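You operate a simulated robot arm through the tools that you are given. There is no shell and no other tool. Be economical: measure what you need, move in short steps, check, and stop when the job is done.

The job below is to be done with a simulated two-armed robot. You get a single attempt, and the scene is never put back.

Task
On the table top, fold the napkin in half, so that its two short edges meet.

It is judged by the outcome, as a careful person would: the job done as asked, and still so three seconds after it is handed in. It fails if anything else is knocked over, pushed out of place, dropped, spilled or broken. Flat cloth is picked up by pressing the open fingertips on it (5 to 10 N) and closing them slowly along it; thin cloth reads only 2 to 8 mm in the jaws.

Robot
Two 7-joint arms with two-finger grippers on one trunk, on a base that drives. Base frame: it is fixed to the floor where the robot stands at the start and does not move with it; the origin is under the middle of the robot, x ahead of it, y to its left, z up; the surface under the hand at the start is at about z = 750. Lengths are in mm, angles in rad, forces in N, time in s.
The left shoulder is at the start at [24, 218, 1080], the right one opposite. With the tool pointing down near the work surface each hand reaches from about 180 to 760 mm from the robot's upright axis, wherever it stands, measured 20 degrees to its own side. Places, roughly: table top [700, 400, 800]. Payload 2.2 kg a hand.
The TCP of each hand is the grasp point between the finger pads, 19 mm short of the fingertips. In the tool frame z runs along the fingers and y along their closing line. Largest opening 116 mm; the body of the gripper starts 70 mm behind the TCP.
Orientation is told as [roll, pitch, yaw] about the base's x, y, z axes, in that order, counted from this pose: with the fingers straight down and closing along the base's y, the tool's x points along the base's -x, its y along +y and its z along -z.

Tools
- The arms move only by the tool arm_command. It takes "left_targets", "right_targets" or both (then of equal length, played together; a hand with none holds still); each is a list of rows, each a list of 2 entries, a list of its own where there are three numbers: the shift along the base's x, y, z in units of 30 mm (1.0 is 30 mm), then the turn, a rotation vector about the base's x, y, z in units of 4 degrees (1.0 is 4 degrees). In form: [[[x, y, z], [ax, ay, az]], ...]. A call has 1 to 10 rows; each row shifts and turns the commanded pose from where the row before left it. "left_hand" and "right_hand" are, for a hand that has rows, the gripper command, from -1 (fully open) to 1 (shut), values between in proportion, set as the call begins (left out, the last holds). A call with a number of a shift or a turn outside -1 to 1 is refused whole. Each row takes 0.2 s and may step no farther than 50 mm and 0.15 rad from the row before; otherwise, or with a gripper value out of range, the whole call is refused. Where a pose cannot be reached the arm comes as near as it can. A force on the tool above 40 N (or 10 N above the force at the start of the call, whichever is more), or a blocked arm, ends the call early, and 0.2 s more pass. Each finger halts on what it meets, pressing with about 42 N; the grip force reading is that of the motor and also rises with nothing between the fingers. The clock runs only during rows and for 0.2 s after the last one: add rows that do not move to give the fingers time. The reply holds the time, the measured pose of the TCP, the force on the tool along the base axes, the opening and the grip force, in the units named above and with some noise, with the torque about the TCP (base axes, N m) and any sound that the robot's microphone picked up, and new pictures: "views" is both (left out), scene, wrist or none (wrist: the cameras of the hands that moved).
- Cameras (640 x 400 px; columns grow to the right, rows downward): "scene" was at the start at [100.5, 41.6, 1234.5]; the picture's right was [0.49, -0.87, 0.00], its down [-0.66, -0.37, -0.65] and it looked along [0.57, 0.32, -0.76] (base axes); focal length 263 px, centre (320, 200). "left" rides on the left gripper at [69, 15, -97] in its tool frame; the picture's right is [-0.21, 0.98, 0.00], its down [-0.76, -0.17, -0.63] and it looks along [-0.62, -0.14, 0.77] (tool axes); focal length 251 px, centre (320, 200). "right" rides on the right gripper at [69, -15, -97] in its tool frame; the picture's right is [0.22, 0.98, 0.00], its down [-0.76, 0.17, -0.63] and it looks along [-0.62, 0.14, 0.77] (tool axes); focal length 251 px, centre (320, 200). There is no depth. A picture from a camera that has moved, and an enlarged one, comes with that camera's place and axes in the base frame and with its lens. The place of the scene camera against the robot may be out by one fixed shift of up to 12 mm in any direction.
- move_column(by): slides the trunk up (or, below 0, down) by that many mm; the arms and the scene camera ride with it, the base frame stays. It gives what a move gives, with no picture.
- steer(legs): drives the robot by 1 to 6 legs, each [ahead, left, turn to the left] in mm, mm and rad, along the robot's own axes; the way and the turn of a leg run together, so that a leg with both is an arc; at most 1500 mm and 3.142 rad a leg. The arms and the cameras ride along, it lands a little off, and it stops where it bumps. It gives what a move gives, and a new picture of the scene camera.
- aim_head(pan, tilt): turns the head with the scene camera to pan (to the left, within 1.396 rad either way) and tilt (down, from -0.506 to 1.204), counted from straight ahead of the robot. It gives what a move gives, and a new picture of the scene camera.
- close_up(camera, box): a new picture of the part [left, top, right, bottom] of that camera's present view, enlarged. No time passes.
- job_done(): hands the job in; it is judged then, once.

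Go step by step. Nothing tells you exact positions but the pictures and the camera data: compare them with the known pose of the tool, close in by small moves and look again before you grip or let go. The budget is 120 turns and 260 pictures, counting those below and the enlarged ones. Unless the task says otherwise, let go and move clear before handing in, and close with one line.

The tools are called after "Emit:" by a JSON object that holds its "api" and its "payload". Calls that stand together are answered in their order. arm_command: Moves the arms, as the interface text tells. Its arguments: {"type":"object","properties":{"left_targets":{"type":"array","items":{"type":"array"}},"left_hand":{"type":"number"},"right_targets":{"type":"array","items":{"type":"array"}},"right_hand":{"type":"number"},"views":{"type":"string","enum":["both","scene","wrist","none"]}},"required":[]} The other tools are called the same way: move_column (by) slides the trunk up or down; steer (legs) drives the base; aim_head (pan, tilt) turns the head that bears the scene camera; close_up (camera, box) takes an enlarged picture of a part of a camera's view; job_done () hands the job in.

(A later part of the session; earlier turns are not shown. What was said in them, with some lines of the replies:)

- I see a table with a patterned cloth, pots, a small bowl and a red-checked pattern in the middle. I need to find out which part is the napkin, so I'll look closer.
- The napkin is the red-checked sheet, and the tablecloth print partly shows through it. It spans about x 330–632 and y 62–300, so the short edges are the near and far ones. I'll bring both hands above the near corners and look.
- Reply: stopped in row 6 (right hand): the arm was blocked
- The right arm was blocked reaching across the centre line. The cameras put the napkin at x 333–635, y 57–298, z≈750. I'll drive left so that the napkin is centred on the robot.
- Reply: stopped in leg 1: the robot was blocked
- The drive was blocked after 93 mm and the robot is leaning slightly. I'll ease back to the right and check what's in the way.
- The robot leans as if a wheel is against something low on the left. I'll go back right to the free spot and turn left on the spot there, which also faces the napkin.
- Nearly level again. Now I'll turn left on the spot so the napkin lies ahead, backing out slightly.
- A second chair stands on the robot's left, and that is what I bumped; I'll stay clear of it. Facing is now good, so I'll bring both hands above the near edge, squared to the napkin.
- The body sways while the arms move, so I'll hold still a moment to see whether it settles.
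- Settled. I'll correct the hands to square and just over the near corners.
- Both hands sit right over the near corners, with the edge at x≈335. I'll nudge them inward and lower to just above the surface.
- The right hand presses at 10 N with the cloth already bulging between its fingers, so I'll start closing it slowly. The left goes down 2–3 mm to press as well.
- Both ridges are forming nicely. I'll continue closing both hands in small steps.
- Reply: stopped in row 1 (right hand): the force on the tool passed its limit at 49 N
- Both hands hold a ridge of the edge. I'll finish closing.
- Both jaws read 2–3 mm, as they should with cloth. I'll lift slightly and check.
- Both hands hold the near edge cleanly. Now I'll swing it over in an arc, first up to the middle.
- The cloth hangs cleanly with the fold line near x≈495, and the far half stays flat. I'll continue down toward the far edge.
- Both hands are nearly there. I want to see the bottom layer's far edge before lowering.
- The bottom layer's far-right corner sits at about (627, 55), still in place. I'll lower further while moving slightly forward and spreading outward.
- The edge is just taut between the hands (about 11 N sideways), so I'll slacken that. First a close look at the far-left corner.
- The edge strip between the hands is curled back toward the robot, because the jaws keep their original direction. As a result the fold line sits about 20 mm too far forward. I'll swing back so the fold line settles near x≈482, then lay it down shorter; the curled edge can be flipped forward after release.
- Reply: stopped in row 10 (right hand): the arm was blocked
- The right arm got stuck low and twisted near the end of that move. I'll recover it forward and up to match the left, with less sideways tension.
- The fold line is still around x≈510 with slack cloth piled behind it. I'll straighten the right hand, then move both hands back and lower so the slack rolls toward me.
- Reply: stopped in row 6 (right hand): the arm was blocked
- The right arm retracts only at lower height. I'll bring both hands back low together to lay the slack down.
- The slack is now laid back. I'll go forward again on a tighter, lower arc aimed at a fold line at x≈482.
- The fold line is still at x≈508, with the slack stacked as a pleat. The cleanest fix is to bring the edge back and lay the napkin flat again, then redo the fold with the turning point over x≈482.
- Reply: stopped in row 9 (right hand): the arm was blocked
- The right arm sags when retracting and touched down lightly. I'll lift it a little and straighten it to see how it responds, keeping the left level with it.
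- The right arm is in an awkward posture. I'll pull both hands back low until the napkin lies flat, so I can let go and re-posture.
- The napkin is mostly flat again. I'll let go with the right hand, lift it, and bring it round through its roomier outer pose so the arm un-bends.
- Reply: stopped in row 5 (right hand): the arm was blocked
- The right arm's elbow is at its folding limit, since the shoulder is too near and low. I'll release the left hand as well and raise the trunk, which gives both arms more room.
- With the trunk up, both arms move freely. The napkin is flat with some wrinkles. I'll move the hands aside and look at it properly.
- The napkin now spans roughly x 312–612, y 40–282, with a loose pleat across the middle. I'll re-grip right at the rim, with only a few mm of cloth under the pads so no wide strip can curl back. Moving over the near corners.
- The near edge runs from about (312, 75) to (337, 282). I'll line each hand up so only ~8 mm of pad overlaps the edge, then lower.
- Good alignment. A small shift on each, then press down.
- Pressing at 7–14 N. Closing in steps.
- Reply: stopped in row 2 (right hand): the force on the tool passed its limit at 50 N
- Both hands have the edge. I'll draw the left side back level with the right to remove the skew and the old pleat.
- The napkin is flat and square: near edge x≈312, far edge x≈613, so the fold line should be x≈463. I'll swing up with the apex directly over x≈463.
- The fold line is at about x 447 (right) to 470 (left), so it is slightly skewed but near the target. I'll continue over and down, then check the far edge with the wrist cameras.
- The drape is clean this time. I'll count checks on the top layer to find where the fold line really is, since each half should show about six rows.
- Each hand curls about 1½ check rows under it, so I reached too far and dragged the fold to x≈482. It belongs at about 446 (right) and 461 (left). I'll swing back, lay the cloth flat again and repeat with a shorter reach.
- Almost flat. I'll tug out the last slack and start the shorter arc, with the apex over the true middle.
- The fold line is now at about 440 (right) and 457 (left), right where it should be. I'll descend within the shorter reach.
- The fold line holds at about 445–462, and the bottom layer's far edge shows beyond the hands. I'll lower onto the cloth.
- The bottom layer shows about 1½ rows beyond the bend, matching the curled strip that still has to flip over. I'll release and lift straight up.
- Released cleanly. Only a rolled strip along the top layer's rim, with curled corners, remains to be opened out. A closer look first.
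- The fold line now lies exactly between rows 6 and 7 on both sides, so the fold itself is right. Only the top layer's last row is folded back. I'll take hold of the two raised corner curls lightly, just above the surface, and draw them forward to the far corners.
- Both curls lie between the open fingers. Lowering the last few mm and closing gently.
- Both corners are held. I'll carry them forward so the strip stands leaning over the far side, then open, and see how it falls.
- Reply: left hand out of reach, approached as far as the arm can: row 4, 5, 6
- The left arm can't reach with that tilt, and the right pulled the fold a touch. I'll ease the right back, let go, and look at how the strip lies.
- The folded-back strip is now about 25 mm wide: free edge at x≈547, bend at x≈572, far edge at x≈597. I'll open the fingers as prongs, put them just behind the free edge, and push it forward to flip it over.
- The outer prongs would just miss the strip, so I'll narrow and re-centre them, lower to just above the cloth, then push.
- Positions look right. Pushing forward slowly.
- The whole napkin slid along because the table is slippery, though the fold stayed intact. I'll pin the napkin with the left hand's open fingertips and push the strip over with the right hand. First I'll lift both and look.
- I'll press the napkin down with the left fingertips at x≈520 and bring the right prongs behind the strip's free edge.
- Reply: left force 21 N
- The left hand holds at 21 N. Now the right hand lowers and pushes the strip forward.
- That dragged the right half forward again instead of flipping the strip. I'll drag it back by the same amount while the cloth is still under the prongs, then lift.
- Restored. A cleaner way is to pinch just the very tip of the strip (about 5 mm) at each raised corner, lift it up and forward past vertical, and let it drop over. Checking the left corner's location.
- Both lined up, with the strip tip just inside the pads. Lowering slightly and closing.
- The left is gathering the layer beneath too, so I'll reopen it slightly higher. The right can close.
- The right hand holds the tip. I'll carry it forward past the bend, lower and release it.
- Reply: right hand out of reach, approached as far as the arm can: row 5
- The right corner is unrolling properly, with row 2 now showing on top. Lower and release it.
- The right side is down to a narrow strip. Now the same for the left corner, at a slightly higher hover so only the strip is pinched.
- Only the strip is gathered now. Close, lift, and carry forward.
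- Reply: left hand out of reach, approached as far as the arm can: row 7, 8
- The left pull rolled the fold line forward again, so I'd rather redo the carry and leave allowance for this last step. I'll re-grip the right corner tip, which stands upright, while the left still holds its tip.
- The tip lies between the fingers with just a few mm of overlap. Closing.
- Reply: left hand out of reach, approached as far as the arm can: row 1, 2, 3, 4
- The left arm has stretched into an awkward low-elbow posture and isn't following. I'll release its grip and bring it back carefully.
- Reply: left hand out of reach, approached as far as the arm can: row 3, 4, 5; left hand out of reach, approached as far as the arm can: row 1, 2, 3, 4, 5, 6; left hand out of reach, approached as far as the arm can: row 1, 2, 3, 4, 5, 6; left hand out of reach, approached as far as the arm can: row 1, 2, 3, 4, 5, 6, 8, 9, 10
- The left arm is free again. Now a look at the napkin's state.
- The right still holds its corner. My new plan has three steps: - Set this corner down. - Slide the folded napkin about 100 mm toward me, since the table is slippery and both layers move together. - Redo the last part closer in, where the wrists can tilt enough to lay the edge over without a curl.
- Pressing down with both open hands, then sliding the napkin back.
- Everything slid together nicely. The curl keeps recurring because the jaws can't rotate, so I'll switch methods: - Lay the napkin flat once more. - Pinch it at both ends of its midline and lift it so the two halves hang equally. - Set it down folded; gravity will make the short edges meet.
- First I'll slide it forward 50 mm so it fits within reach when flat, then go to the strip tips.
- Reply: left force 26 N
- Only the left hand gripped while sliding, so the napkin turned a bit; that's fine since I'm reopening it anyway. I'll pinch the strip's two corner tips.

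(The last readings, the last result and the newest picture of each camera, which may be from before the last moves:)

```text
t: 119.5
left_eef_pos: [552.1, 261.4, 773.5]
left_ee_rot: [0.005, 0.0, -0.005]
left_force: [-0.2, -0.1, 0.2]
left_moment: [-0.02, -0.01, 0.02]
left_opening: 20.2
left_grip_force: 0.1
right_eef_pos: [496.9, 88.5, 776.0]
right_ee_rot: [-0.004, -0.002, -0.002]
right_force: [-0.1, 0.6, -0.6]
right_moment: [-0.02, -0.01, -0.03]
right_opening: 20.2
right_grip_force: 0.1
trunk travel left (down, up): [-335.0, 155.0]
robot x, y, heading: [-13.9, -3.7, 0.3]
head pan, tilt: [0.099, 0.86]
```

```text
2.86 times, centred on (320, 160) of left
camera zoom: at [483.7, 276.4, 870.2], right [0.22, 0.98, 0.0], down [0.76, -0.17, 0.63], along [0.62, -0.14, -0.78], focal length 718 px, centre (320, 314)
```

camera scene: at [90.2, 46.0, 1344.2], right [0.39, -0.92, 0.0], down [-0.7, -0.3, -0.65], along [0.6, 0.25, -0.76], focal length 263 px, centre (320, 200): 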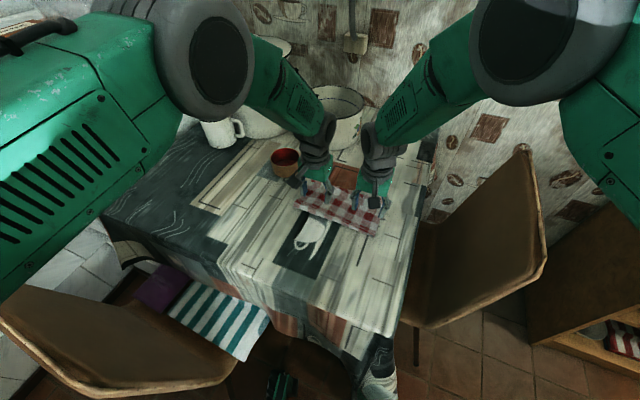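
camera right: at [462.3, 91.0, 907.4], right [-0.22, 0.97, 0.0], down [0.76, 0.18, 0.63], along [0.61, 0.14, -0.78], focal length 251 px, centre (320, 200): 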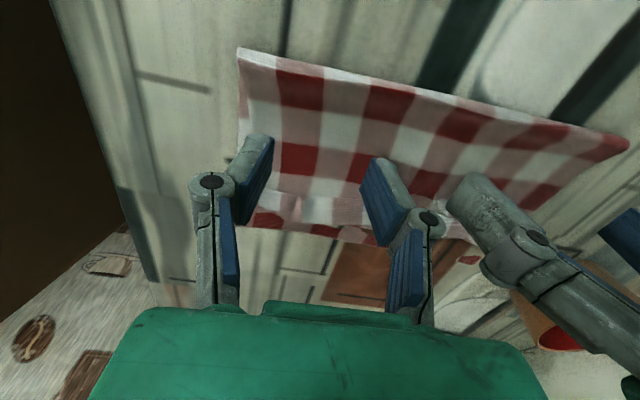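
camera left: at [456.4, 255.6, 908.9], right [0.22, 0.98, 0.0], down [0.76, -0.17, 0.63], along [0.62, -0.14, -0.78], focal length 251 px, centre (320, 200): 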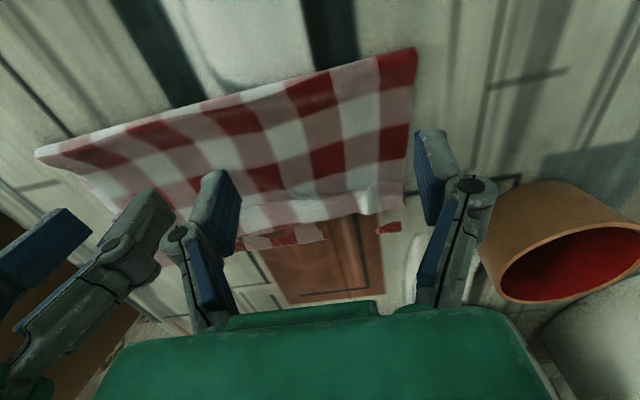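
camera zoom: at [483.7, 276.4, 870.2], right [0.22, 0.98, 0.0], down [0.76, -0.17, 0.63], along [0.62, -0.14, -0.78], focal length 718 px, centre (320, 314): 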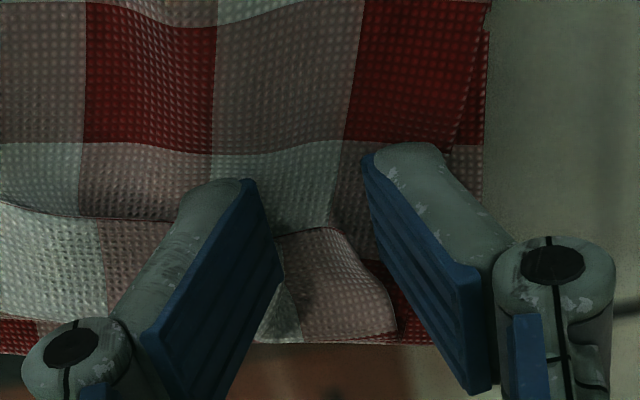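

Both tips are gathered. Closing and swinging back to lay the napkin flat.

Emit:
{"api": "arm_command", "payload": {"left_targets": [[[0, 0, 0], [0, 0, 0]], [[0, 0, 0], [0, 0, 0]], [[0, 0, 0], [0, 0, 0]]], "right_targets": [[[0, 0, 0], [0, 0, 0]], [[0, 0, 0], [0, 0, 0]], [[0, 0, 0], [0, 0, 0]]], "left_hand": 1, "right_hand": 1, "views": "none"}}

Emit:
{"api": "arm_command", "payload": {"left_targets": [[[-0.3, 0, 0.8], [0, 0, 0]], [[-0.7, 0, 0.8], [0, 0, 0]], [[-0.9, 0, 0.6], [0, 0, 0]], [[-1, 0, 0.5], [0, 0, 0]], [[-1, 0, 0.3], [0, 0, 0]], [[-1, 0, 0], [0, 0, 0]], [[-1, 0, -0.3], [0, 0, 0]], [[-1, 0, -0.6], [0, 0, 0]], [[-0.9, 0, -0.8], [0, 0, 0]], [[-0.6, 0, -0.8], [0, 0, 0]]], "right_targets": [[[-0.2, 0, 0.8], [0, 0, 0]], [[-0.6, 0, 0.8], [0, 0, 0]], [[-0.7, 0, 0.6], [0, 0, 0]], [[-0.7, 0, 0.4], [0, 0, 0]], [[-0.7, 0, 0.2], [0, 0, 0]], [[-0.7, 0, 0], [0, 0, 0]], [[-0.7, 0, -0.3], [0, 0, 0]], [[-0.7, 0, -0.6], [0, 0, 0]], [[-0.7, 0, -0.8], [0, 0, 0]], [[-0.6, 0, -0.8], [0, 0, 0]]], "views": "none"}}

Emit:
{"api": "arm_command", "payload": {"left_targets": [[[-0.2, 0.05, -0.1], [0, 0, 0]], [[-0.2, 0.05, 0], [0, 0, 0]], [[-0.2, 0.05, 0], [0, 0, 0]], [[0, 0, 0], [0, 0, 0]]], "right_targets": [[[-0.25, -0.05, 0], [0, 0, 0]], [[-0.25, -0.05, 0], [0, 0, 0]], [[-0.25, -0.05, 0], [0, 0, 0]], [[0, 0, 0], [0, 0, 0]]], "views": "scene"}}

```text
t: 120.3
left_eef_pos: [552.4, 260.1, 773.2]
left_ee_rot: [0.004, 0.0, -0.005]
left_force: [0.9, 1.1, 0.2]
left_moment: [0.02, -0.02, 0.01]
left_opening: 1.9
left_grip_force: 31.2
right_eef_pos: [496.3, 89.7, 774.6]
right_ee_rot: [-0.004, -0.003, 0.0]
right_force: [-0.5, -0.5, 1.2]
right_moment: [-0.01, 0.02, 0.0]
right_opening: 2.9
right_grip_force: 33.5
trunk travel left (down, up): [-335.0, 155.0]
robot x, y, heading: [-17.4, 1.6, 0.302]
head pan, tilt: [0.099, 0.86]
```

```text
t: 122.5
left_eef_pos: [297.9, 262.6, 787.7]
left_ee_rot: [0.006, -0.001, -0.005]
left_force: [-0.1, 0.2, -0.7]
left_moment: [-0.04, 0.0, 0.03]
left_opening: 1.8
left_grip_force: 31.2
right_eef_pos: [315.8, 88.1, 784.5]
right_ee_rot: [0.0, 0.0, -0.009]
right_force: [0.4, 0.0, 0.4]
right_moment: [0.05, 0.01, -0.02]
right_opening: 2.7
right_grip_force: 31.1
trunk travel left (down, up): [-335.0, 155.0]
robot x, y, heading: [-13.5, 2.9, 0.302]
head pan, tilt: [0.099, 0.86]
```

```text
t: 123.5
left_eef_pos: [279.8, 264.9, 785.5]
left_ee_rot: [0.003, 0.0, -0.006]
left_force: [0.6, 0.4, 0.8]
left_moment: [-0.03, -0.01, -0.01]
left_opening: 1.8
left_grip_force: 30.8
right_eef_pos: [289.1, 84.7, 784.5]
right_ee_rot: [-0.001, 0.004, -0.008]
right_force: [-0.7, 0.6, -0.1]
right_moment: [-0.01, 0.03, -0.02]
right_opening: 2.9
right_grip_force: 31.1
trunk travel left (down, up): [-335.0, 155.0]
robot x, y, heading: [-12.7, 0.1, 0.3]
head pan, tilt: [0.099, 0.86]
camera scene: at [88.4, 46.3, 1344.3], right [0.39, -0.92, 0.0], down [-0.7, -0.3, -0.65], along [0.6, 0.25, -0.76], focal length 263 px, centre (320, 200)
```

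scene: 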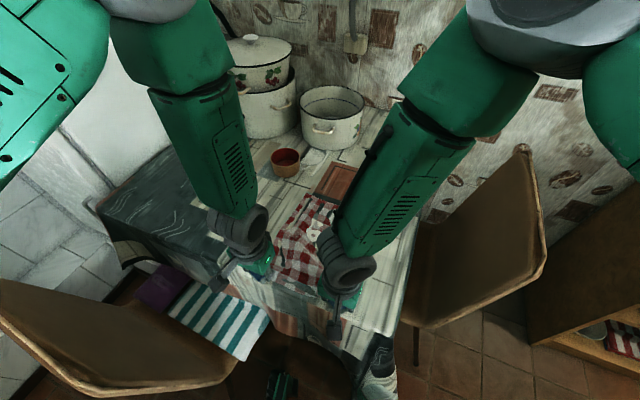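

Flat again. I'll draw the right side back a little more to flatten it fully, release both, and move the hands aside to see it whole.

Emit:
{"api": "arm_command", "payload": {"left_targets": [[[0, 0, -0.15], [0, 0, 0]], [[0, 0, -0.15], [0, 0, 0]], [[-0.1, 0, -0.1], [0, 0, 0]], [[0, 0, 0], [0, 0, 0]]], "right_targets": [[[-0.25, 0, -0.15], [0, 0, 0]], [[-0.25, 0, -0.15], [0, 0, 0]], [[-0.2, 0, -0.1], [0, 0, 0]], [[0, 0, 0], [0, 0, 0]]], "views": "none"}}

Emit:
{"api": "arm_command", "payload": {"left_targets": [[[0, 0, 0], [0, 0, 0]], [[0, 0, 0.2], [0, 0, 0]], [[0, 0, 0.8], [0, 0, 0]], [[0.1, 0.6, 1], [0, 0, 0]], [[0.3, 0.9, 1], [0, 0, 0]], [[0.3, 0.9, 0.8], [0, 0, 0]], [[0.3, 0.9, 0], [0, 0, 0]]], "right_targets": [[[0, 0, 0], [0, 0, 0]], [[0, 0, 0.2], [0, 0, 0]], [[0, 0, 0.8], [0, 0, 0]], [[0.1, -0.6, 1], [0, 0, 0]], [[0.3, -0.9, 1], [0, 0, 0]], [[0.3, -0.9, 0.8], [0, 0, 0]], [[0.3, -0.9, 0], [0, 0, 0]]], "left_hand": 0.6, "right_hand": 0.6, "views": "none"}}

Emit:
{"api": "close_up", "payload": {"camera": "scene", "box": [230, 150, 410, 320]}}

```text
t: 124.5
left_eef_pos: [278.0, 266.8, 773.4]
left_ee_rot: [0.003, 0.0, -0.006]
left_force: [0.1, -1.0, 0.1]
left_moment: [0.01, 0.0, 0.02]
left_opening: 1.7
left_grip_force: 31.2
right_eef_pos: [265.8, 83.6, 772.4]
right_ee_rot: [-0.006, -0.002, 0.001]
right_force: [-0.3, -0.2, 0.6]
right_moment: [0.03, -0.02, 0.0]
right_opening: 3.7
right_grip_force: 33.1
trunk travel left (down, up): [-335.0, 155.0]
robot x, y, heading: [-18.0, 0.5, 0.303]
head pan, tilt: [0.099, 0.86]
```

```text
t: 126.1
left_eef_pos: [307.7, 365.4, 885.9]
left_ee_rot: [0.002, 0.0, -0.009]
left_force: [0.6, -0.1, 0.9]
left_moment: [0.0, -0.02, 0.03]
left_opening: 22.9
left_grip_force: 0.1
right_eef_pos: [286.4, -16.4, 872.7]
right_ee_rot: [-0.005, 0.062, -0.03]
right_force: [-0.4, 0.7, 1.2]
right_moment: [0.01, 0.03, 0.0]
right_opening: 23.2
right_grip_force: 0.1
trunk travel left (down, up): [-335.0, 155.0]
robot x, y, heading: [-13.7, -0.4, 0.302]
head pan, tilt: [0.099, 0.86]
```

```text
2.35 times, centred on (320, 235) of scene
camera zoom: at [88.4, 47.3, 1344.2], right [0.39, -0.92, 0.0], down [-0.7, -0.3, -0.65], along [0.6, 0.25, -0.76], focal length 619 px, centre (320, 118)
```

zoom: 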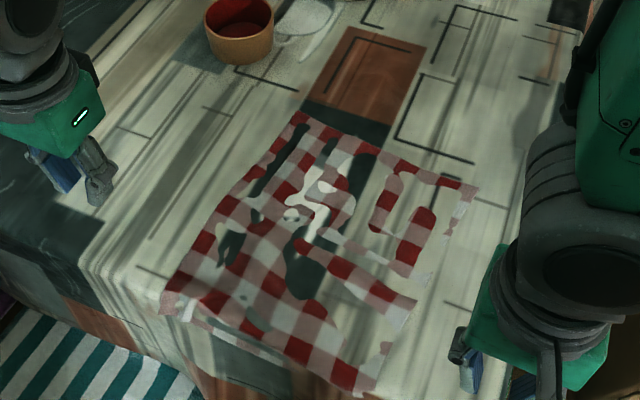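

The napkin is flat, spanning roughly (556, 268)–(278, 295) on the left and (532, 35)–(269, 76) on the right. Its midline ends are near (422, 280) and (406, 53). I'll turn both hands 90° so they close across the midline, and bring them over those ends.

Emit:
{"api": "arm_command", "payload": {"left_targets": [[[0.164, -0.154, -0.03], [0, 0, -0.978]], [[0.164, -0.154, -0.03], [0, 0, -0.978]], [[0.164, -0.154, -0.03], [0, 0, -0.978]], [[0.164, -0.154, -0.03], [0, 0, -0.978]], [[0.164, -0.154, -0.03], [0, 0, -0.978]], [[0.164, -0.154, -0.03], [0, 0, -0.978]], [[0.164, -0.154, -0.03], [0, 0, -0.978]], [[0.164, -0.154, -0.03], [0, 0, -0.978]]], "right_targets": [[[0.175, 0.132, 0], [0, -0.1, 0.978]], [[0.175, 0.132, 0], [0, -0.1, 0.978]], [[0.175, 0.132, 0], [0, -0.1, 0.978]], [[0.175, 0.132, 0], [0, -0.1, 0.978]], [[0.175, 0.132, 0], [0, -0.1, 0.978]], [[0.175, 0.132, 0], [0, -0.1, 0.978]], [[0.175, 0.132, 0], [0, -0.1, 0.978]], [[0.175, 0.132, 0], [0, -0.1, 0.978]]], "left_hand": 0.2, "right_hand": 0.2, "views": "none"}}

Emit:
{"api": "arm_command", "payload": {"left_targets": [[[0.164, -0.154, -0.05], [0, 0, -0.978]], [[0.164, -0.154, -0.05], [0, 0, -0.978]], [[0.164, -0.154, -0.05], [0, 0, -0.978]], [[0.164, -0.154, -0.05], [0, 0, -0.978]], [[0.164, -0.154, -0.05], [0, 0, -0.978]], [[0.164, -0.154, -0.05], [0, 0, -0.978]], [[0.164, -0.154, -0.05], [0, 0, -0.978]], [[0.164, -0.154, -0.05], [0, 0, -0.978]]], "right_targets": [[[0.175, 0.132, 0], [0, 0, 0.978]], [[0.175, 0.132, 0], [0, 0, 0.978]], [[0.175, 0.132, 0], [0, 0, 0.978]], [[0.175, 0.132, 0], [0, 0, 0.978]], [[0.175, 0.132, 0], [0, 0, 0.978]], [[0.175, 0.132, 0], [0, 0, 0.978]], [[0.175, 0.132, 0], [0, 0, 0.978]], [[0.175, 0.132, 0], [0, 0, 0.978]]], "views": "none"}}

Emit:
{"api": "arm_command", "payload": {"left_targets": [[[0.164, -0.154, 0], [0, 0, -0.978]], [[0.164, -0.154, 0], [0, 0, -0.978]], [[0.164, -0.154, 0], [0, 0, -0.978]], [[0.164, -0.154, 0], [0, 0, -0.978]], [[0.164, -0.154, 0], [0, 0, -0.978]], [[0.164, -0.154, 0], [0, 0, -0.978]], [[0.164, -0.154, 0], [0, 0, -0.978]]], "right_targets": [[[0.175, 0.132, 0], [0, 0, 0.978]], [[0.175, 0.132, 0], [0, 0, 0.978]], [[0.175, 0.132, 0], [0, 0, 0.978]], [[0.175, 0.132, 0], [0, 0, 0.978]], [[0.175, 0.132, 0], [0, 0, 0.978]], [[0.175, 0.132, 0], [0, 0, 0.978]], [[0.175, 0.132, 0], [0, 0, 0.978]]], "views": "wrist"}}

```text
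t: 127.9
left_eef_pos: [348.4, 328.1, 879.0]
left_ee_rot: [0.0, -0.002, -0.551]
left_force: [-0.3, 0.5, -0.3]
left_moment: [-0.02, 0.01, -0.02]
left_opening: 46.9
left_grip_force: 0.1
right_eef_pos: [341.5, 19.6, 890.9]
right_ee_rot: [0.007, -0.055, 0.522]
right_force: [1.4, 0.2, -0.4]
right_moment: [-0.04, 0.01, 0.0]
right_opening: 46.3
right_grip_force: 0.1
trunk travel left (down, up): [-335.0, 155.0]
robot x, y, heading: [-13.6, 6.0, 0.299]
head pan, tilt: [0.099, 0.86]
```

```text
t: 129.7
left_eef_pos: [386.3, 290.8, 867.3]
left_ee_rot: [0.001, 0.0, -1.099]
left_force: [0.9, 0.0, -0.5]
left_moment: [-0.02, 0.0, 0.02]
left_opening: 46.3
left_grip_force: 0.0
right_eef_pos: [381.3, 51.3, 885.3]
right_ee_rot: [-0.016, -0.055, 1.095]
right_force: [0.6, -0.1, -0.6]
right_moment: [0.01, 0.02, -0.01]
right_opening: 46.2
right_grip_force: 0.0
trunk travel left (down, up): [-335.0, 155.0]
robot x, y, heading: [-17.6, -1.1, 0.299]
head pan, tilt: [0.099, 0.86]
```

```text
t: 131.3
left_eef_pos: [420.4, 257.1, 867.7]
left_ee_rot: [0.005, -0.001, -1.576]
left_force: [0.3, -0.1, 0.8]
left_moment: [-0.01, 0.04, 0.01]
left_opening: 46.3
left_grip_force: 0.0
right_eef_pos: [415.0, 78.1, 884.5]
right_ee_rot: [-0.017, -0.053, 1.571]
right_force: [-0.6, -0.1, -0.2]
right_moment: [0.01, 0.0, -0.01]
right_opening: 46.4
right_grip_force: 0.0
trunk travel left (down, up): [-335.0, 155.0]
robot x, y, heading: [-15.3, -0.2, 0.301]
head pan, tilt: [0.099, 0.86]
camera right: at [429.6, 3.1, 977.4], right [-0.98, -0.21, -0.03], down [-0.18, 0.72, 0.67], along [-0.12, 0.66, -0.74], focal length 251 px, centre (320, 200)
camera left: at [436.2, 328.8, 965.2], right [0.98, -0.22, 0.0], down [-0.17, -0.76, 0.63], along [-0.14, -0.62, -0.77], focal length 251 px, centre (320, 200)
```

right: 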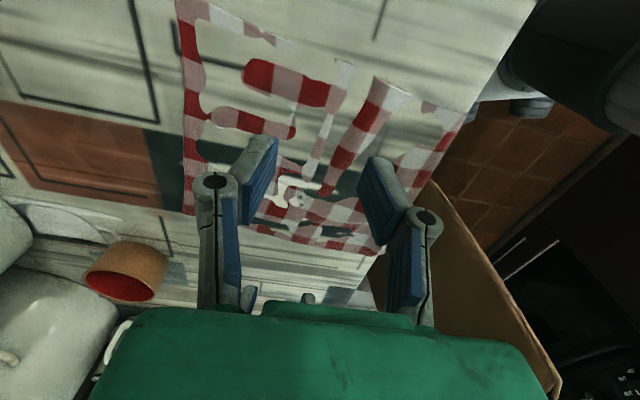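
left: 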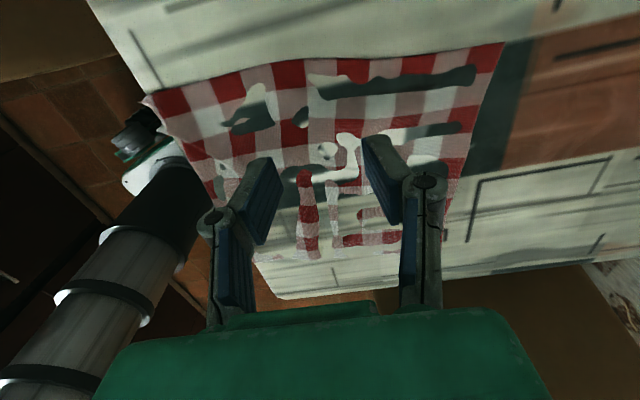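

Both hands are turned, and by counting checks the midline crosses the left side at x≈414 and the right side at x≈403. Lowering onto those points.

Emit:
{"api": "arm_command", "payload": {"left_targets": [[[-0.067, 0.058, -0.75], [0, 0, 0]], [[-0.067, 0.058, -0.75], [0, 0, 0]], [[-0.067, 0.058, -0.75], [0, 0, 0]], [[-0.067, 0.058, -0.65], [0, 0, 0]], [[0, 0, 0], [0, 0, 0]]], "right_targets": [[[-0.09, -0.025, -0.88], [-0.19, 0.06, 0]], [[-0.09, -0.025, -0.88], [-0.19, 0.06, 0]], [[-0.09, -0.025, -0.88], [-0.19, 0.06, 0]], [[-0.09, -0.025, -0.8], [-0.19, 0.06, 0]], [[0, 0, 0], [0, 0, 0]]], "left_hand": 0.35, "right_hand": 0.35, "views": "wrist"}}

```text
t: 132.5
left_eef_pos: [411.3, 264.8, 781.5]
left_ee_rot: [0.003, -0.002, -1.574]
left_force: [-0.1, 1.3, 0.5]
left_moment: [-0.03, -0.04, 0.01]
left_opening: 37.6
left_grip_force: 0.0
right_eef_pos: [402.7, 74.2, 783.7]
right_ee_rot: [-0.002, -0.002, 1.57]
right_force: [-0.4, -0.4, 0.1]
right_moment: [0.02, 0.01, 0.0]
right_opening: 37.3
right_grip_force: 0.0
trunk travel left (down, up): [-335.0, 155.0]
robot x, y, heading: [-14.9, 3.3, 0.297]
head pan, tilt: [0.099, 0.86]
camera right: at [418.1, 5.2, 879.6], right [-0.98, -0.21, 0.0], down [-0.17, 0.76, 0.63], along [-0.13, 0.62, -0.77], focal length 251 px, centre (320, 200)
camera left: at [426.3, 335.7, 877.7], right [0.98, -0.22, 0.0], down [-0.17, -0.76, 0.63], along [-0.14, -0.62, -0.77], focal length 251 px, centre (320, 200)
```

right: 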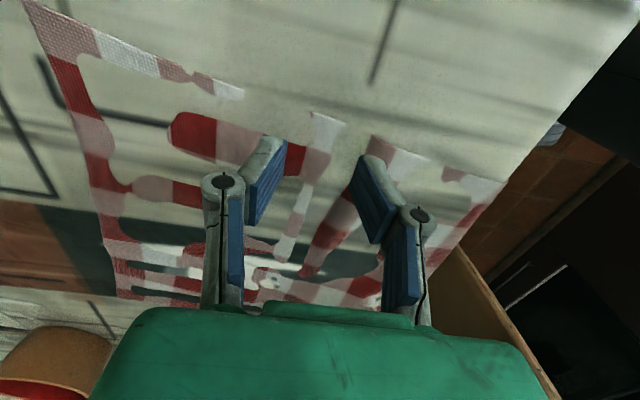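
left: 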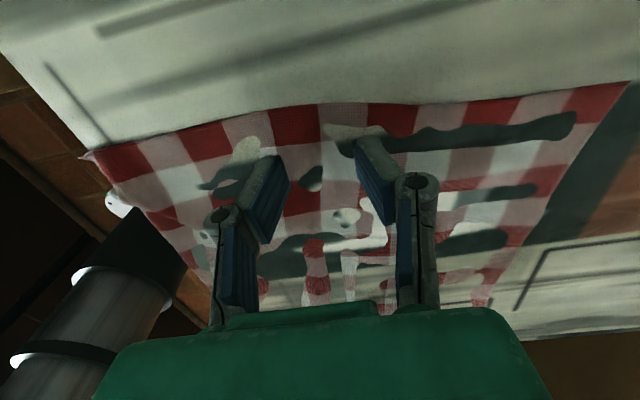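

The right midline end is at about x 390, so I'll shift right by −12 mm, turn both hands 7° to match the napkin's angle, and press down.

Emit:
{"api": "arm_command", "payload": {"left_targets": [[[0.08, 0, 0], [0, 0, -0.9]], [[0, 0, -0.2], [0, 0, -0.85]], [[0, 0, -0.15], [0, 0, 0]], [[0, 0, -0.08], [0, 0, 0]], [[0, 0, 0], [0, 0, 0]]], "right_targets": [[[-0.42, 0, 0], [0, 0, -0.9]], [[0, 0, -0.25], [0, 0, -0.85]], [[0, 0, -0.2], [0, 0, 0]], [[0, 0, -0.07], [0, 0, 0]], [[0, 0, 0], [0, 0, 0]]], "views": "none"}}

```text
t: 133.7
left_eef_pos: [413.5, 265.1, 767.9]
left_ee_rot: [0.002, -0.002, -1.696]
left_force: [0.6, -0.1, 7.1]
left_moment: [0.02, -0.02, 0.01]
left_opening: 40.4
left_grip_force: 4.0
right_eef_pos: [391.9, 75.0, 766.5]
right_ee_rot: [0.001, -0.001, 1.447]
right_force: [0.3, -0.1, 4.9]
right_moment: [-0.03, 0.03, -0.01]
right_opening: 41.8
right_grip_force: 4.2
trunk travel left (down, up): [-335.0, 155.0]
robot x, y, heading: [-15.3, 1.3, 0.301]
head pan, tilt: [0.099, 0.86]
```

Pressing at 5–7 N. Closing in steps.

Emit:
{"api": "arm_command", "payload": {"left_targets": [[[0, 0, 0], [0, 0, 0]], [[0, 0, 0], [0, 0, 0]]], "right_targets": [[[0, 0, 0], [0, 0, 0]], [[0, 0, 0], [0, 0, 0]]], "left_hand": 0.5, "right_hand": 0.5, "views": "none"}}

Emit:
{"api": "arm_command", "payload": {"left_targets": [[[0, 0, 0], [0, 0, 0]], [[0, 0, 0], [0, 0, 0]]], "right_targets": [[[0, 0, 0], [0, 0, 0]], [[0, 0, 0], [0, 0, 0]]], "left_hand": 0.68, "right_hand": 0.68, "views": "none"}}

Emit:
{"api": "close_up", "payload": {"camera": "left", "box": [200, 80, 440, 240]}}

Emit:
{"api": "close_up", "payload": {"camera": "right", "box": [200, 80, 440, 240]}}

```text
t: 134.3
left_eef_pos: [413.9, 267.5, 767.2]
left_ee_rot: [0.004, -0.001, -1.696]
left_force: [1.4, 0.8, 8.3]
left_moment: [0.02, 0.06, 0.01]
left_opening: 32.1
left_grip_force: 0.1
right_eef_pos: [391.8, 74.8, 766.3]
right_ee_rot: [0.0, -0.002, 1.447]
right_force: [-0.4, 0.8, 8.6]
right_moment: [-0.05, 0.03, 0.04]
right_opening: 33.0
right_grip_force: 0.1
trunk travel left (down, up): [-335.0, 155.0]
robot x, y, heading: [-15.6, 2.4, 0.301]
head pan, tilt: [0.099, 0.86]
```

```text
t: 134.9
left_eef_pos: [414.1, 266.1, 767.2]
left_ee_rot: [0.004, 0.0, -1.698]
left_force: [0.9, 0.2, 2.0]
left_moment: [-0.04, -0.03, 0.01]
left_opening: 17.8
left_grip_force: 3.5
right_eef_pos: [392.8, 74.9, 768.5]
right_ee_rot: [-0.003, -0.004, 1.447]
right_force: [0.7, 0.0, 15.4]
right_moment: [-0.05, 0.03, -0.01]
right_opening: 21.1
right_grip_force: 0.1
trunk travel left (down, up): [-335.0, 155.0]
robot x, y, heading: [-13.0, -0.0, 0.304]
head pan, tilt: [0.099, 0.86]
```

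```text
2.50 times, centred on (320, 160) of left
camera zoom: at [437.1, 333.9, 864.9], right [0.94, -0.34, 0.0], down [-0.26, -0.73, 0.63], along [-0.21, -0.6, -0.77], focal length 629 px, centre (320, 300)
```

zoom: 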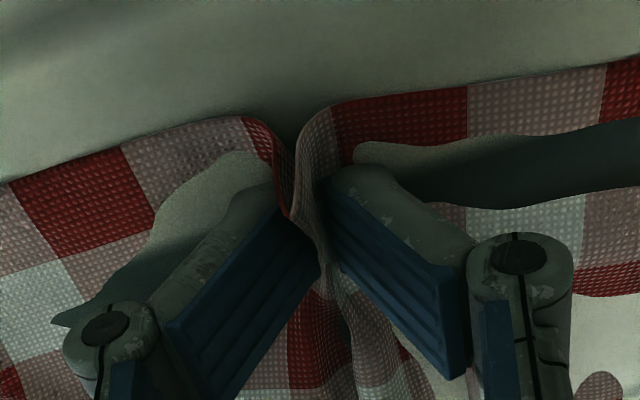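

```text
2.50 times, centred on (320, 160) of right
camera zoom: at [398.1, 3.6, 864.4], right [-1.0, -0.09, 0.0], down [-0.07, 0.77, 0.63], along [-0.06, 0.63, -0.77], focal length 629 px, centre (320, 300)
```

zoom: 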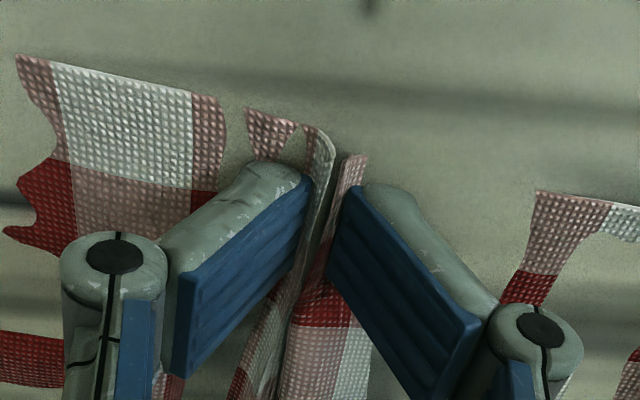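

Both ridges crest exactly on the row 6/7 boundary, which is the midline. Closing fully and lifting straight up.

Emit:
{"api": "arm_command", "payload": {"left_targets": [[[0, 0, 0], [0, 0, 0]], [[0, 0, 0], [0, 0, 0]]], "right_targets": [[[0, 0, 0.03], [0, 0, 0]], [[0, 0, 0], [0, 0, 0]]], "left_hand": 0.85, "right_hand": 0.85, "views": "none"}}

Emit:
{"api": "arm_command", "payload": {"left_targets": [[[0, 0, 0], [0, 0, 0]], [[0, 0, 0], [0, 0, 0]], [[0, 0, 0], [0, 0, 0]]], "right_targets": [[[0, 0, 0], [0, 0, 0]], [[0, 0, 0], [0, 0, 0]], [[0, 0, 0], [0, 0, 0]]], "left_hand": 1, "right_hand": 1, "views": "none"}}

Emit:
{"api": "arm_command", "payload": {"left_targets": [[[0, 0, 0.5], [0, 0, 0]], [[0, 0, 0.7], [0, 0, 0]], [[0, 0, 0.7], [0, 0, 0]], [[0, 0, 0.7], [0, 0, 0]], [[0, 0, 0.7], [0, 0, 0]], [[0, 0, 0.7], [0, 0, 0]], [[0, 0, 0.6], [0, 0, 0]]], "right_targets": [[[0, 0, 0.5], [0, 0, 0]], [[0, 0, 0.7], [0, 0, 0]], [[0, 0, 0.7], [0, 0, 0]], [[0, 0, 0.7], [0, 0, 0]], [[0, 0, 0.7], [0, 0, 0]], [[0, 0, 0.7], [0, 0, 0]], [[0, 0, 0.6], [0, 0, 0]]], "views": "scene"}}

```text
t: 135.5
left_eef_pos: [413.5, 265.8, 768.7]
left_ee_rot: [0.006, 0.0, -1.696]
left_force: [0.3, -0.3, 18.5]
left_moment: [0.01, -0.03, 0.01]
left_opening: 10.2
left_grip_force: 10.1
right_eef_pos: [391.0, 74.6, 770.5]
right_ee_rot: [-0.005, -0.004, 1.446]
right_force: [2.5, 1.4, 25.2]
right_moment: [-0.03, -0.15, 0.0]
right_opening: 8.9
right_grip_force: 0.0
trunk travel left (down, up): [-335.0, 155.0]
robot x, y, heading: [-14.8, 5.1, 0.298]
head pan, tilt: [0.099, 0.86]
```

```text
t: 136.3
left_eef_pos: [412.4, 265.8, 769.7]
left_ee_rot: [0.007, 0.0, -1.696]
left_force: [0.5, -0.9, 38.6]
left_moment: [-0.01, -0.1, -0.03]
left_opening: 3.3
left_grip_force: 33.8
right_eef_pos: [391.7, 73.3, 770.1]
right_ee_rot: [-0.006, -0.005, 1.447]
right_force: [4.4, 2.6, 36.4]
right_moment: [-0.05, 0.08, -0.02]
right_opening: 3.5
right_grip_force: 32.5
trunk travel left (down, up): [-335.0, 155.0]
robot x, y, heading: [-18.8, 0.8, 0.302]
head pan, tilt: [0.099, 0.86]
```

```text
t: 137.9
left_eef_pos: [413.3, 265.6, 905.7]
left_ee_rot: [0.003, -0.001, -1.698]
left_force: [0.1, -0.3, -0.3]
left_moment: [0.02, 0.01, -0.01]
left_opening: 4.2
left_grip_force: 36.6
right_eef_pos: [391.2, 75.5, 904.0]
right_ee_rot: [-0.001, -0.002, 1.449]
right_force: [0.2, 0.2, -0.1]
right_moment: [0.01, 0.02, 0.01]
right_opening: 2.7
right_grip_force: 28.7
trunk travel left (down, up): [-335.0, 155.0]
robot x, y, heading: [-13.4, 2.3, 0.3]
head pan, tilt: [0.099, 0.86]
camera scene: at [87.3, 46.0, 1344.5], right [0.39, -0.92, 0.0], down [-0.7, -0.3, -0.65], along [0.6, 0.25, -0.76], focal length 263 px, centre (320, 200)
```

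scene: 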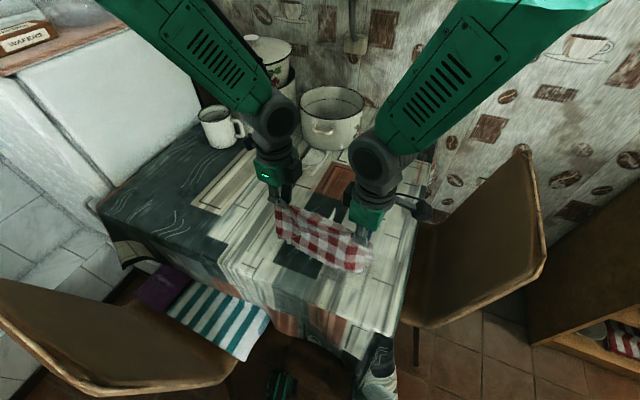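

It hangs folded in half from its midline like a curtain. I'll lift a little more, let it settle and check the hems.

Emit:
{"api": "arm_command", "payload": {"left_targets": [[[0, 0, 0.5], [0, 0, 0]], [[0, 0, 0.5], [0, 0, 0]], [[0, 0, 0], [0, 0, 0]], [[0, 0, 0], [0, 0, 0]], [[0, 0, 0], [0, 0, 0]], [[0, 0, 0], [0, 0, 0]], [[0, 0, 0], [0, 0, 0]]], "right_targets": [[[0, 0, 0.5], [0, 0, 0]], [[0, 0, 0.5], [0, 0, 0]], [[0, 0, 0], [0, 0, 0]], [[0, 0, 0], [0, 0, 0]], [[0, 0, 0], [0, 0, 0]], [[0, 0, 0], [0, 0, 0]], [[0, 0, 0], [0, 0, 0]]], "views": "none"}}

Emit:
{"api": "close_up", "payload": {"camera": "scene", "box": [250, 170, 400, 290]}}

Emit:
{"api": "close_up", "payload": {"camera": "right", "box": [160, 40, 480, 240]}}

```text
t: 139.5
left_eef_pos: [414.8, 265.9, 936.4]
left_ee_rot: [0.002, -0.002, -1.696]
left_force: [-2.7, 0.9, -0.7]
left_moment: [-0.07, -0.3, -0.03]
left_opening: 2.1
left_grip_force: 28.1
right_eef_pos: [392.1, 75.9, 934.4]
right_ee_rot: [-0.002, -0.002, 1.446]
right_force: [-0.1, -0.2, -0.3]
right_moment: [-0.01, -0.01, 0.0]
right_opening: 3.4
right_grip_force: 32.6
trunk travel left (down, up): [-335.0, 155.0]
robot x, y, heading: [-12.7, -0.4, 0.305]
head pan, tilt: [0.099, 0.86]
```

```text
3.33 times, centred on (325, 230) of scene
camera zoom: at [88.6, 46.2, 1344.3], right [0.39, -0.92, 0.0], down [-0.7, -0.3, -0.65], along [0.6, 0.25, -0.76], focal length 877 px, centre (303, 100)
```

zoom: 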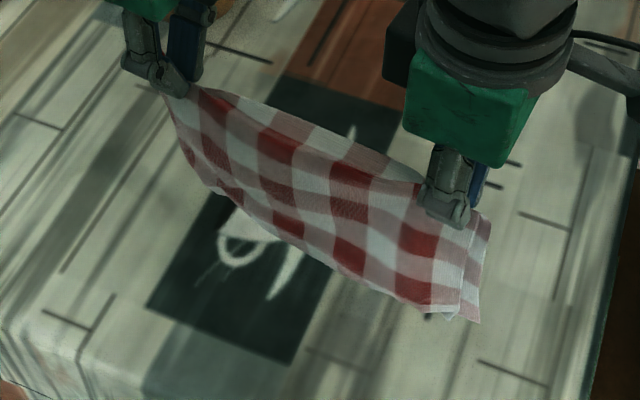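

```text
2.00 times, centred on (320, 140) of right
camera zoom: at [398.3, 4.2, 1029.9], right [-1.0, -0.09, 0.0], down [-0.07, 0.77, 0.63], along [-0.06, 0.63, -0.77], focal length 503 px, centre (320, 320)
```

zoom: 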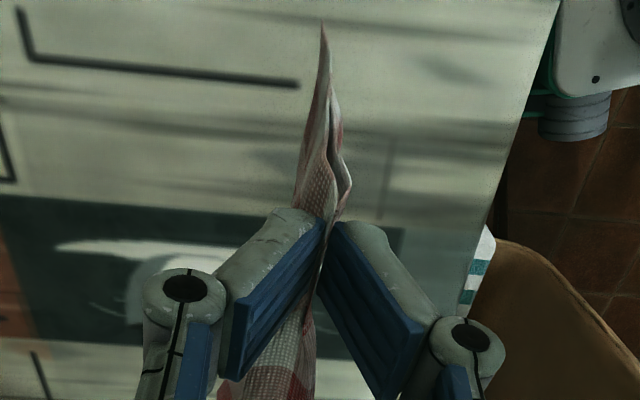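

The halves hang together with hems aligned. Now I'll lay it down: hem first, then the fold lowered toward +x on an arc.

Emit:
{"api": "arm_command", "payload": {"left_targets": [[[0.5, -0.06, -0.4], [0, 0, 0]], [[0.5, -0.06, -0.4], [0, 0, 0]], [[0.5, -0.06, -0.4], [0, 0, 0]], [[0.44, -0.053, -0.28], [0, 0, 0]], [[0.44, -0.053, -0.28], [0, 0, 0]], [[0.44, -0.053, -0.28], [0, 0, 0]], [[0.33, -0.04, -0.41], [0, 0, 0]], [[0.33, -0.04, -0.41], [0, 0, 0]], [[0.33, -0.04, -0.41], [0, 0, 0]]], "right_targets": [[[0.5, -0.06, -0.4], [0, 0, 0]], [[0.5, -0.06, -0.4], [0, 0, 0]], [[0.5, -0.06, -0.4], [0, 0, 0]], [[0.44, -0.053, -0.28], [0, 0, 0]], [[0.44, -0.053, -0.28], [0, 0, 0]], [[0.44, -0.053, -0.28], [0, 0, 0]], [[0.33, -0.04, -0.41], [0, 0, 0]], [[0.33, -0.04, -0.41], [0, 0, 0]], [[0.33, -0.04, -0.41], [0, 0, 0]]], "views": "none"}}

Emit:
{"api": "close_up", "payload": {"camera": "scene", "box": [250, 150, 400, 290]}}

```text
t: 141.5
left_eef_pos: [532.0, 250.1, 835.9]
left_ee_rot: [0.002, -0.003, -1.694]
left_force: [1.4, 0.1, -0.8]
left_moment: [0.02, 0.07, 0.02]
left_opening: 2.9
left_grip_force: 33.1
right_eef_pos: [506.6, 60.9, 835.8]
right_ee_rot: [0.0, -0.002, 1.449]
right_force: [0.5, -0.2, 1.0]
right_moment: [0.0, 0.0, 0.02]
right_opening: 3.3
right_grip_force: 32.1
trunk travel left (down, up): [-335.0, 155.0]
robot x, y, heading: [-15.4, -1.4, 0.302]
head pan, tilt: [0.099, 0.86]
```

```text
2.86 times, centred on (325, 220) of scene
camera zoom: at [91.5, 45.8, 1344.0], right [0.39, -0.92, 0.0], down [-0.7, -0.3, -0.65], along [0.6, 0.25, -0.76], focal length 752 px, centre (306, 143)
```

zoom: 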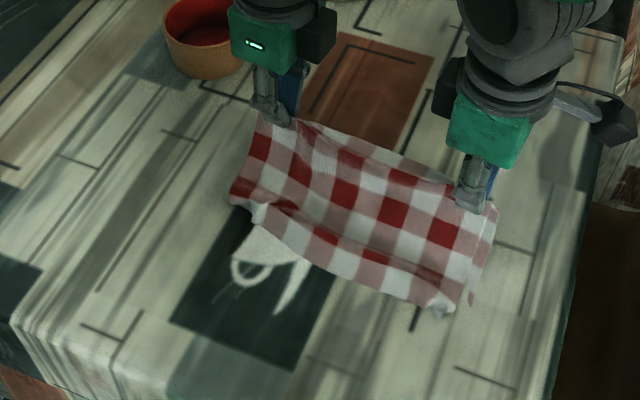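

Laying nicely. Continuing down to the table.

Emit:
{"api": "arm_command", "payload": {"left_targets": [[[0.2, -0.024, -0.49], [0, 0, 0]], [[0.2, -0.024, -0.49], [0, 0, 0]], [[0.2, -0.024, -0.49], [0, 0, 0]], [[0.1, 0, -0.28], [0, 0, 0]], [[0.1, 0, -0.25], [0, 0, 0]], [[0, 0, 0], [0, 0, 0]]], "right_targets": [[[0.2, -0.024, -0.49], [0, 0, 0]], [[0.2, -0.024, -0.49], [0, 0, 0]], [[0.2, -0.024, -0.49], [0, 0, 0]], [[0.1, 0, -0.28], [0, 0, 0]], [[0.1, 0, -0.25], [0, 0, 0]], [[0, 0, 0], [0, 0, 0]]], "views": "none"}}

Emit:
{"api": "close_up", "payload": {"camera": "scene", "box": [260, 150, 400, 280]}}

```text
t: 142.9
left_eef_pos: [553.4, 248.6, 777.6]
left_ee_rot: [0.004, -0.001, -1.698]
left_force: [-0.2, -0.2, -0.5]
left_moment: [0.0, -0.02, 0.03]
left_opening: 4.7
left_grip_force: 35.1
right_eef_pos: [529.6, 58.5, 777.9]
right_ee_rot: [-0.001, -0.003, 1.449]
right_force: [0.3, -0.3, 0.8]
right_moment: [0.01, -0.01, 0.0]
right_opening: 3.4
right_grip_force: 32.4
trunk travel left (down, up): [-335.0, 155.0]
robot x, y, heading: [-16.0, 2.6, 0.305]
head pan, tilt: [0.099, 0.86]
```

```text
3.08 times, centred on (330, 215) of scene
camera zoom: at [90.2, 45.6, 1344.2], right [0.39, -0.92, 0.0], down [-0.7, -0.3, -0.65], along [0.6, 0.25, -0.76], focal length 810 px, centre (289, 154)
```

zoom: 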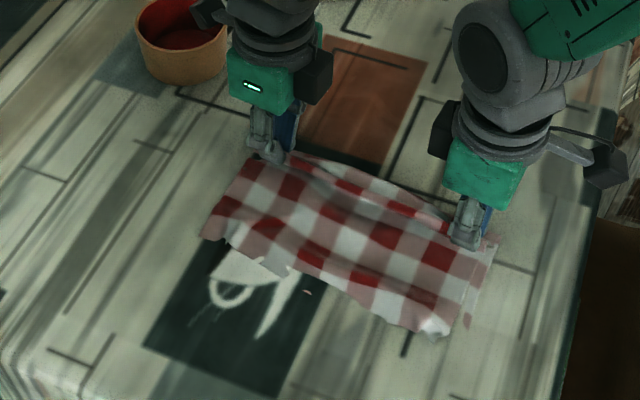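

Now releasing both hands and lifting straight up.

Emit:
{"api": "arm_command", "payload": {"left_targets": [[[0, 0, -0.1], [0, 0, 0]], [[0, 0, 0], [0, 0, 0]], [[0, 0, 0.3], [0, 0, 0]], [[0, 0, 0.8], [0, 0, 0]], [[0, 0, 0.9], [0, 0, 0]], [[0, 0, 0.9], [0, 0, 0]]], "right_targets": [[[0, 0, -0.1], [0, 0, 0]], [[0, 0, 0], [0, 0, 0]], [[0, 0, 0.3], [0, 0, 0]], [[0, 0, 0.8], [0, 0, 0]], [[0, 0, 0.9], [0, 0, 0]], [[0, 0, 0.9], [0, 0, 0]]], "left_hand": 0.75, "right_hand": 0.75, "views": "none"}}

Emit:
{"api": "close_up", "payload": {"camera": "scene", "box": [260, 150, 400, 280]}}

Emit:
{"api": "close_up", "payload": {"camera": "left", "box": [100, 30, 520, 280]}}

```text
t: 144.3
left_eef_pos: [552.7, 249.8, 864.6]
left_ee_rot: [0.004, 0.001, -1.696]
left_force: [-0.7, -0.6, 0.2]
left_moment: [0.01, -0.02, 0.03]
left_opening: 14.5
left_grip_force: 0.2
right_eef_pos: [530.3, 59.1, 859.6]
right_ee_rot: [-0.002, -0.002, 1.449]
right_force: [0.0, 0.3, 0.1]
right_moment: [0.02, 0.0, 0.02]
right_opening: 14.5
right_grip_force: 0.0
trunk travel left (down, up): [-335.0, 155.0]
robot x, y, heading: [-15.5, -4.3, 0.299]
head pan, tilt: [0.099, 0.86]
```

```text
3.08 times, centred on (330, 215) of scene
camera zoom: at [88.9, 45.3, 1344.4], right [0.39, -0.92, 0.0], down [-0.7, -0.3, -0.65], along [0.6, 0.25, -0.76], focal length 810 px, centre (289, 154)
```

zoom: 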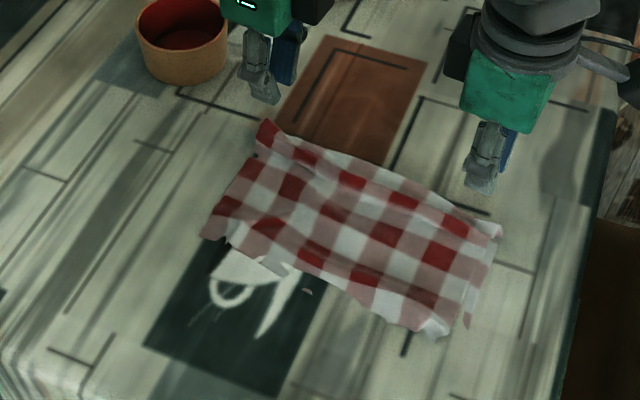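

```text
1.52 times, centred on (310, 155) of left
camera zoom: at [575.4, 317.3, 960.6], right [0.94, -0.34, 0.0], down [-0.26, -0.73, 0.63], along [-0.21, -0.6, -0.77], focal length 383 px, centre (335, 269)
```

zoom: 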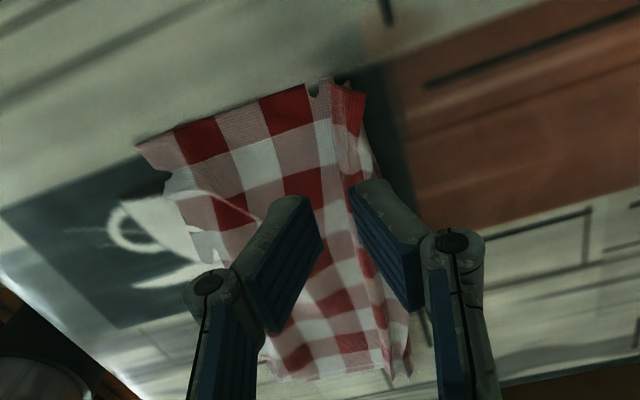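

The napkin lies folded with the hems on the near side. I'll move the hands well clear and inspect the hems.

Emit:
{"api": "arm_command", "payload": {"left_targets": [[[-0.3, 0.3, 0.9], [0, 0, 0]], [[-0.6, 0.6, 0.9], [0, 0, 0]], [[-0.9, 0.9, 0.5], [0, 0, 0]], [[-0.9, 0.9, 0], [0, 0, 0]], [[-0.9, 0.9, 0], [0, 0, 0]]], "right_targets": [[[-0.3, -0.3, 0.9], [0, 0, 0]], [[-0.6, -0.6, 0.9], [0, 0, 0]], [[-0.9, -0.9, 0.5], [0, 0, 0]], [[-0.9, -0.9, 0], [0, 0, 0]], [[-0.5, -0.9, 0], [0, 0, 0]]], "views": "scene"}}

Emit:
{"api": "close_up", "payload": {"camera": "scene", "box": [295, 180, 375, 265]}}

```text
t: 145.5
left_eef_pos: [446.7, 357.3, 931.4]
left_ee_rot: [0.006, -0.001, -1.698]
left_force: [0.2, -0.7, -0.6]
left_moment: [0.02, -0.03, -0.02]
left_opening: 14.4
left_grip_force: 0.1
right_eef_pos: [434.2, -46.5, 933.7]
right_ee_rot: [-0.002, 0.0, 1.447]
right_force: [-0.6, 0.7, -0.1]
right_moment: [0.02, 0.02, 0.02]
right_opening: 14.7
right_grip_force: 0.1
trunk travel left (down, up): [-335.0, 155.0]
robot x, y, heading: [-13.7, 1.9, 0.301]
head pan, tilt: [0.099, 0.86]
camera scene: at [87.5, 46.5, 1344.4], right [0.39, -0.92, 0.0], down [-0.7, -0.3, -0.65], along [0.6, 0.25, -0.76], focal length 263 px, centre (320, 200)
```

scene: 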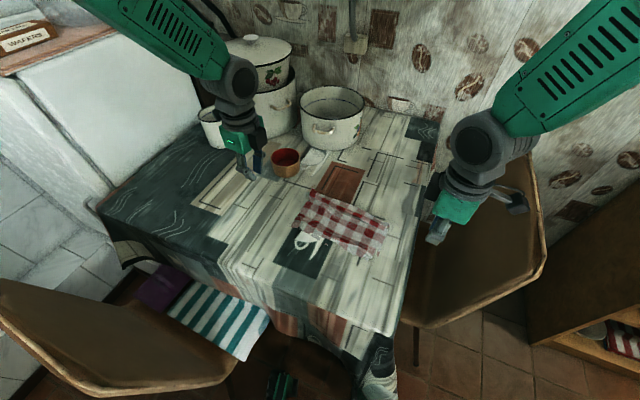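

```text
4.71 times, centred on (335, 222) of scene
camera zoom: at [87.5, 46.5, 1344.4], right [0.39, -0.92, 0.0], down [-0.7, -0.3, -0.65], along [0.6, 0.25, -0.76], focal length 1238 px, centre (249, 94)
```

zoom: 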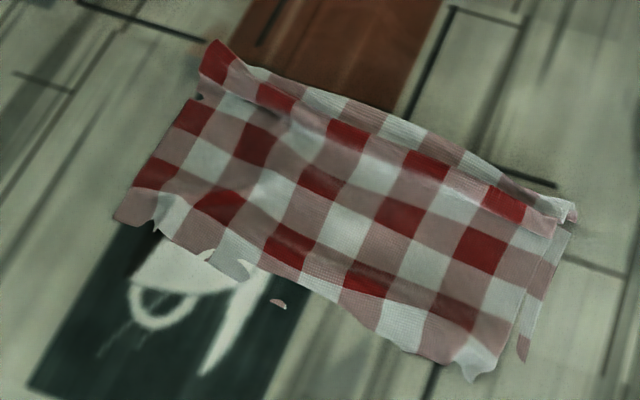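

The top half shows its full six rows. The tablecloth print hides parts of the lower layer, so I'll inspect the hems from the wrist cameras.

Emit:
{"api": "close_up", "payload": {"camera": "right", "box": [200, 60, 480, 240]}}

Emit:
{"api": "close_up", "payload": {"camera": "left", "box": [160, 60, 480, 240]}}

Emit:
{"api": "close_up", "payload": {"camera": "scene", "box": [335, 215, 395, 260]}}

```text
2.22 times, centred on (340, 150) of right
camera zoom: at [440.2, -118.3, 1029.5], right [-1.0, -0.09, 0.0], down [-0.07, 0.77, 0.63], along [-0.06, 0.63, -0.77], focal length 559 px, centre (276, 311)
```

zoom: 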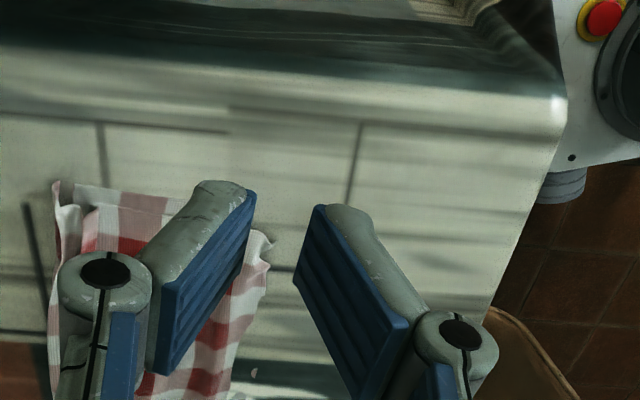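

```text
2.00 times, centred on (320, 150) of left
camera zoom: at [470.4, 425.0, 1027.1], right [0.94, -0.34, 0.01], down [-0.26, -0.73, 0.63], along [-0.21, -0.6, -0.77], focal length 503 px, centre (320, 300)
```

zoom: 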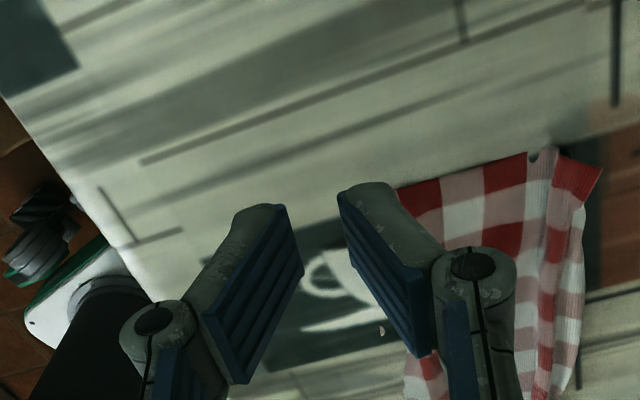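

```text
8.89 times, centred on (365, 238) of scene
camera zoom: at [87.5, 46.5, 1344.4], right [0.39, -0.92, 0.0], down [-0.7, -0.3, -0.65], along [0.6, 0.25, -0.76], focal length 2339 px, centre (-80, -133)
```

zoom: 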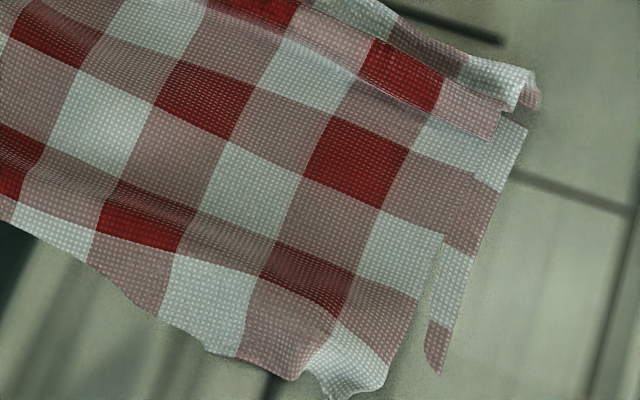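

On the right side the bottom layer's last row ends within about 10–15 mm of the top hem. One last look at the left part of the hem.

Emit:
{"api": "close_up", "payload": {"camera": "scene", "box": [288, 185, 348, 240]}}

```text
7.27 times, centred on (318, 212) of scene
camera zoom: at [87.5, 46.5, 1344.4], right [0.39, -0.92, 0.0], down [-0.7, -0.3, -0.65], along [0.6, 0.25, -0.76], focal length 1914 px, centre (334, 109)
```

zoom: 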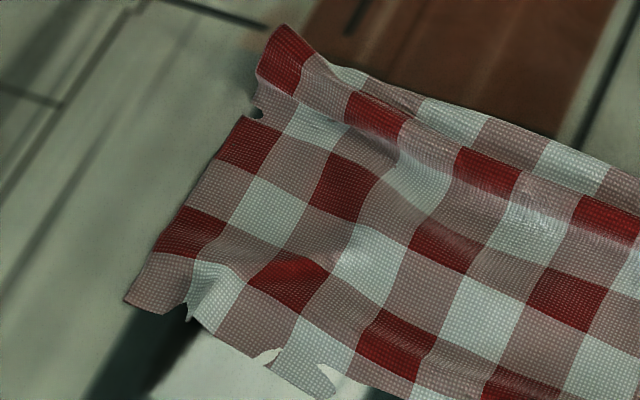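

The top half shows all six rows with an even hem, and no lower layer sticks out beyond it. The bowl, mug and pots stand where they were, and both hands are open and clear, so I'm handing it in.

Emit:
{"api": "job_done", "payload": {}}

```text
The job is handed in.
```

The napkin lies folded in half on the table. Its two short edges meet to within about 10–15 mm on the right side, as far as the cameras could show, and the fold line is a little bunched where I gripped it. I bumped the chair on the robot's left while driving and didn't check afterwards whether it had moved.
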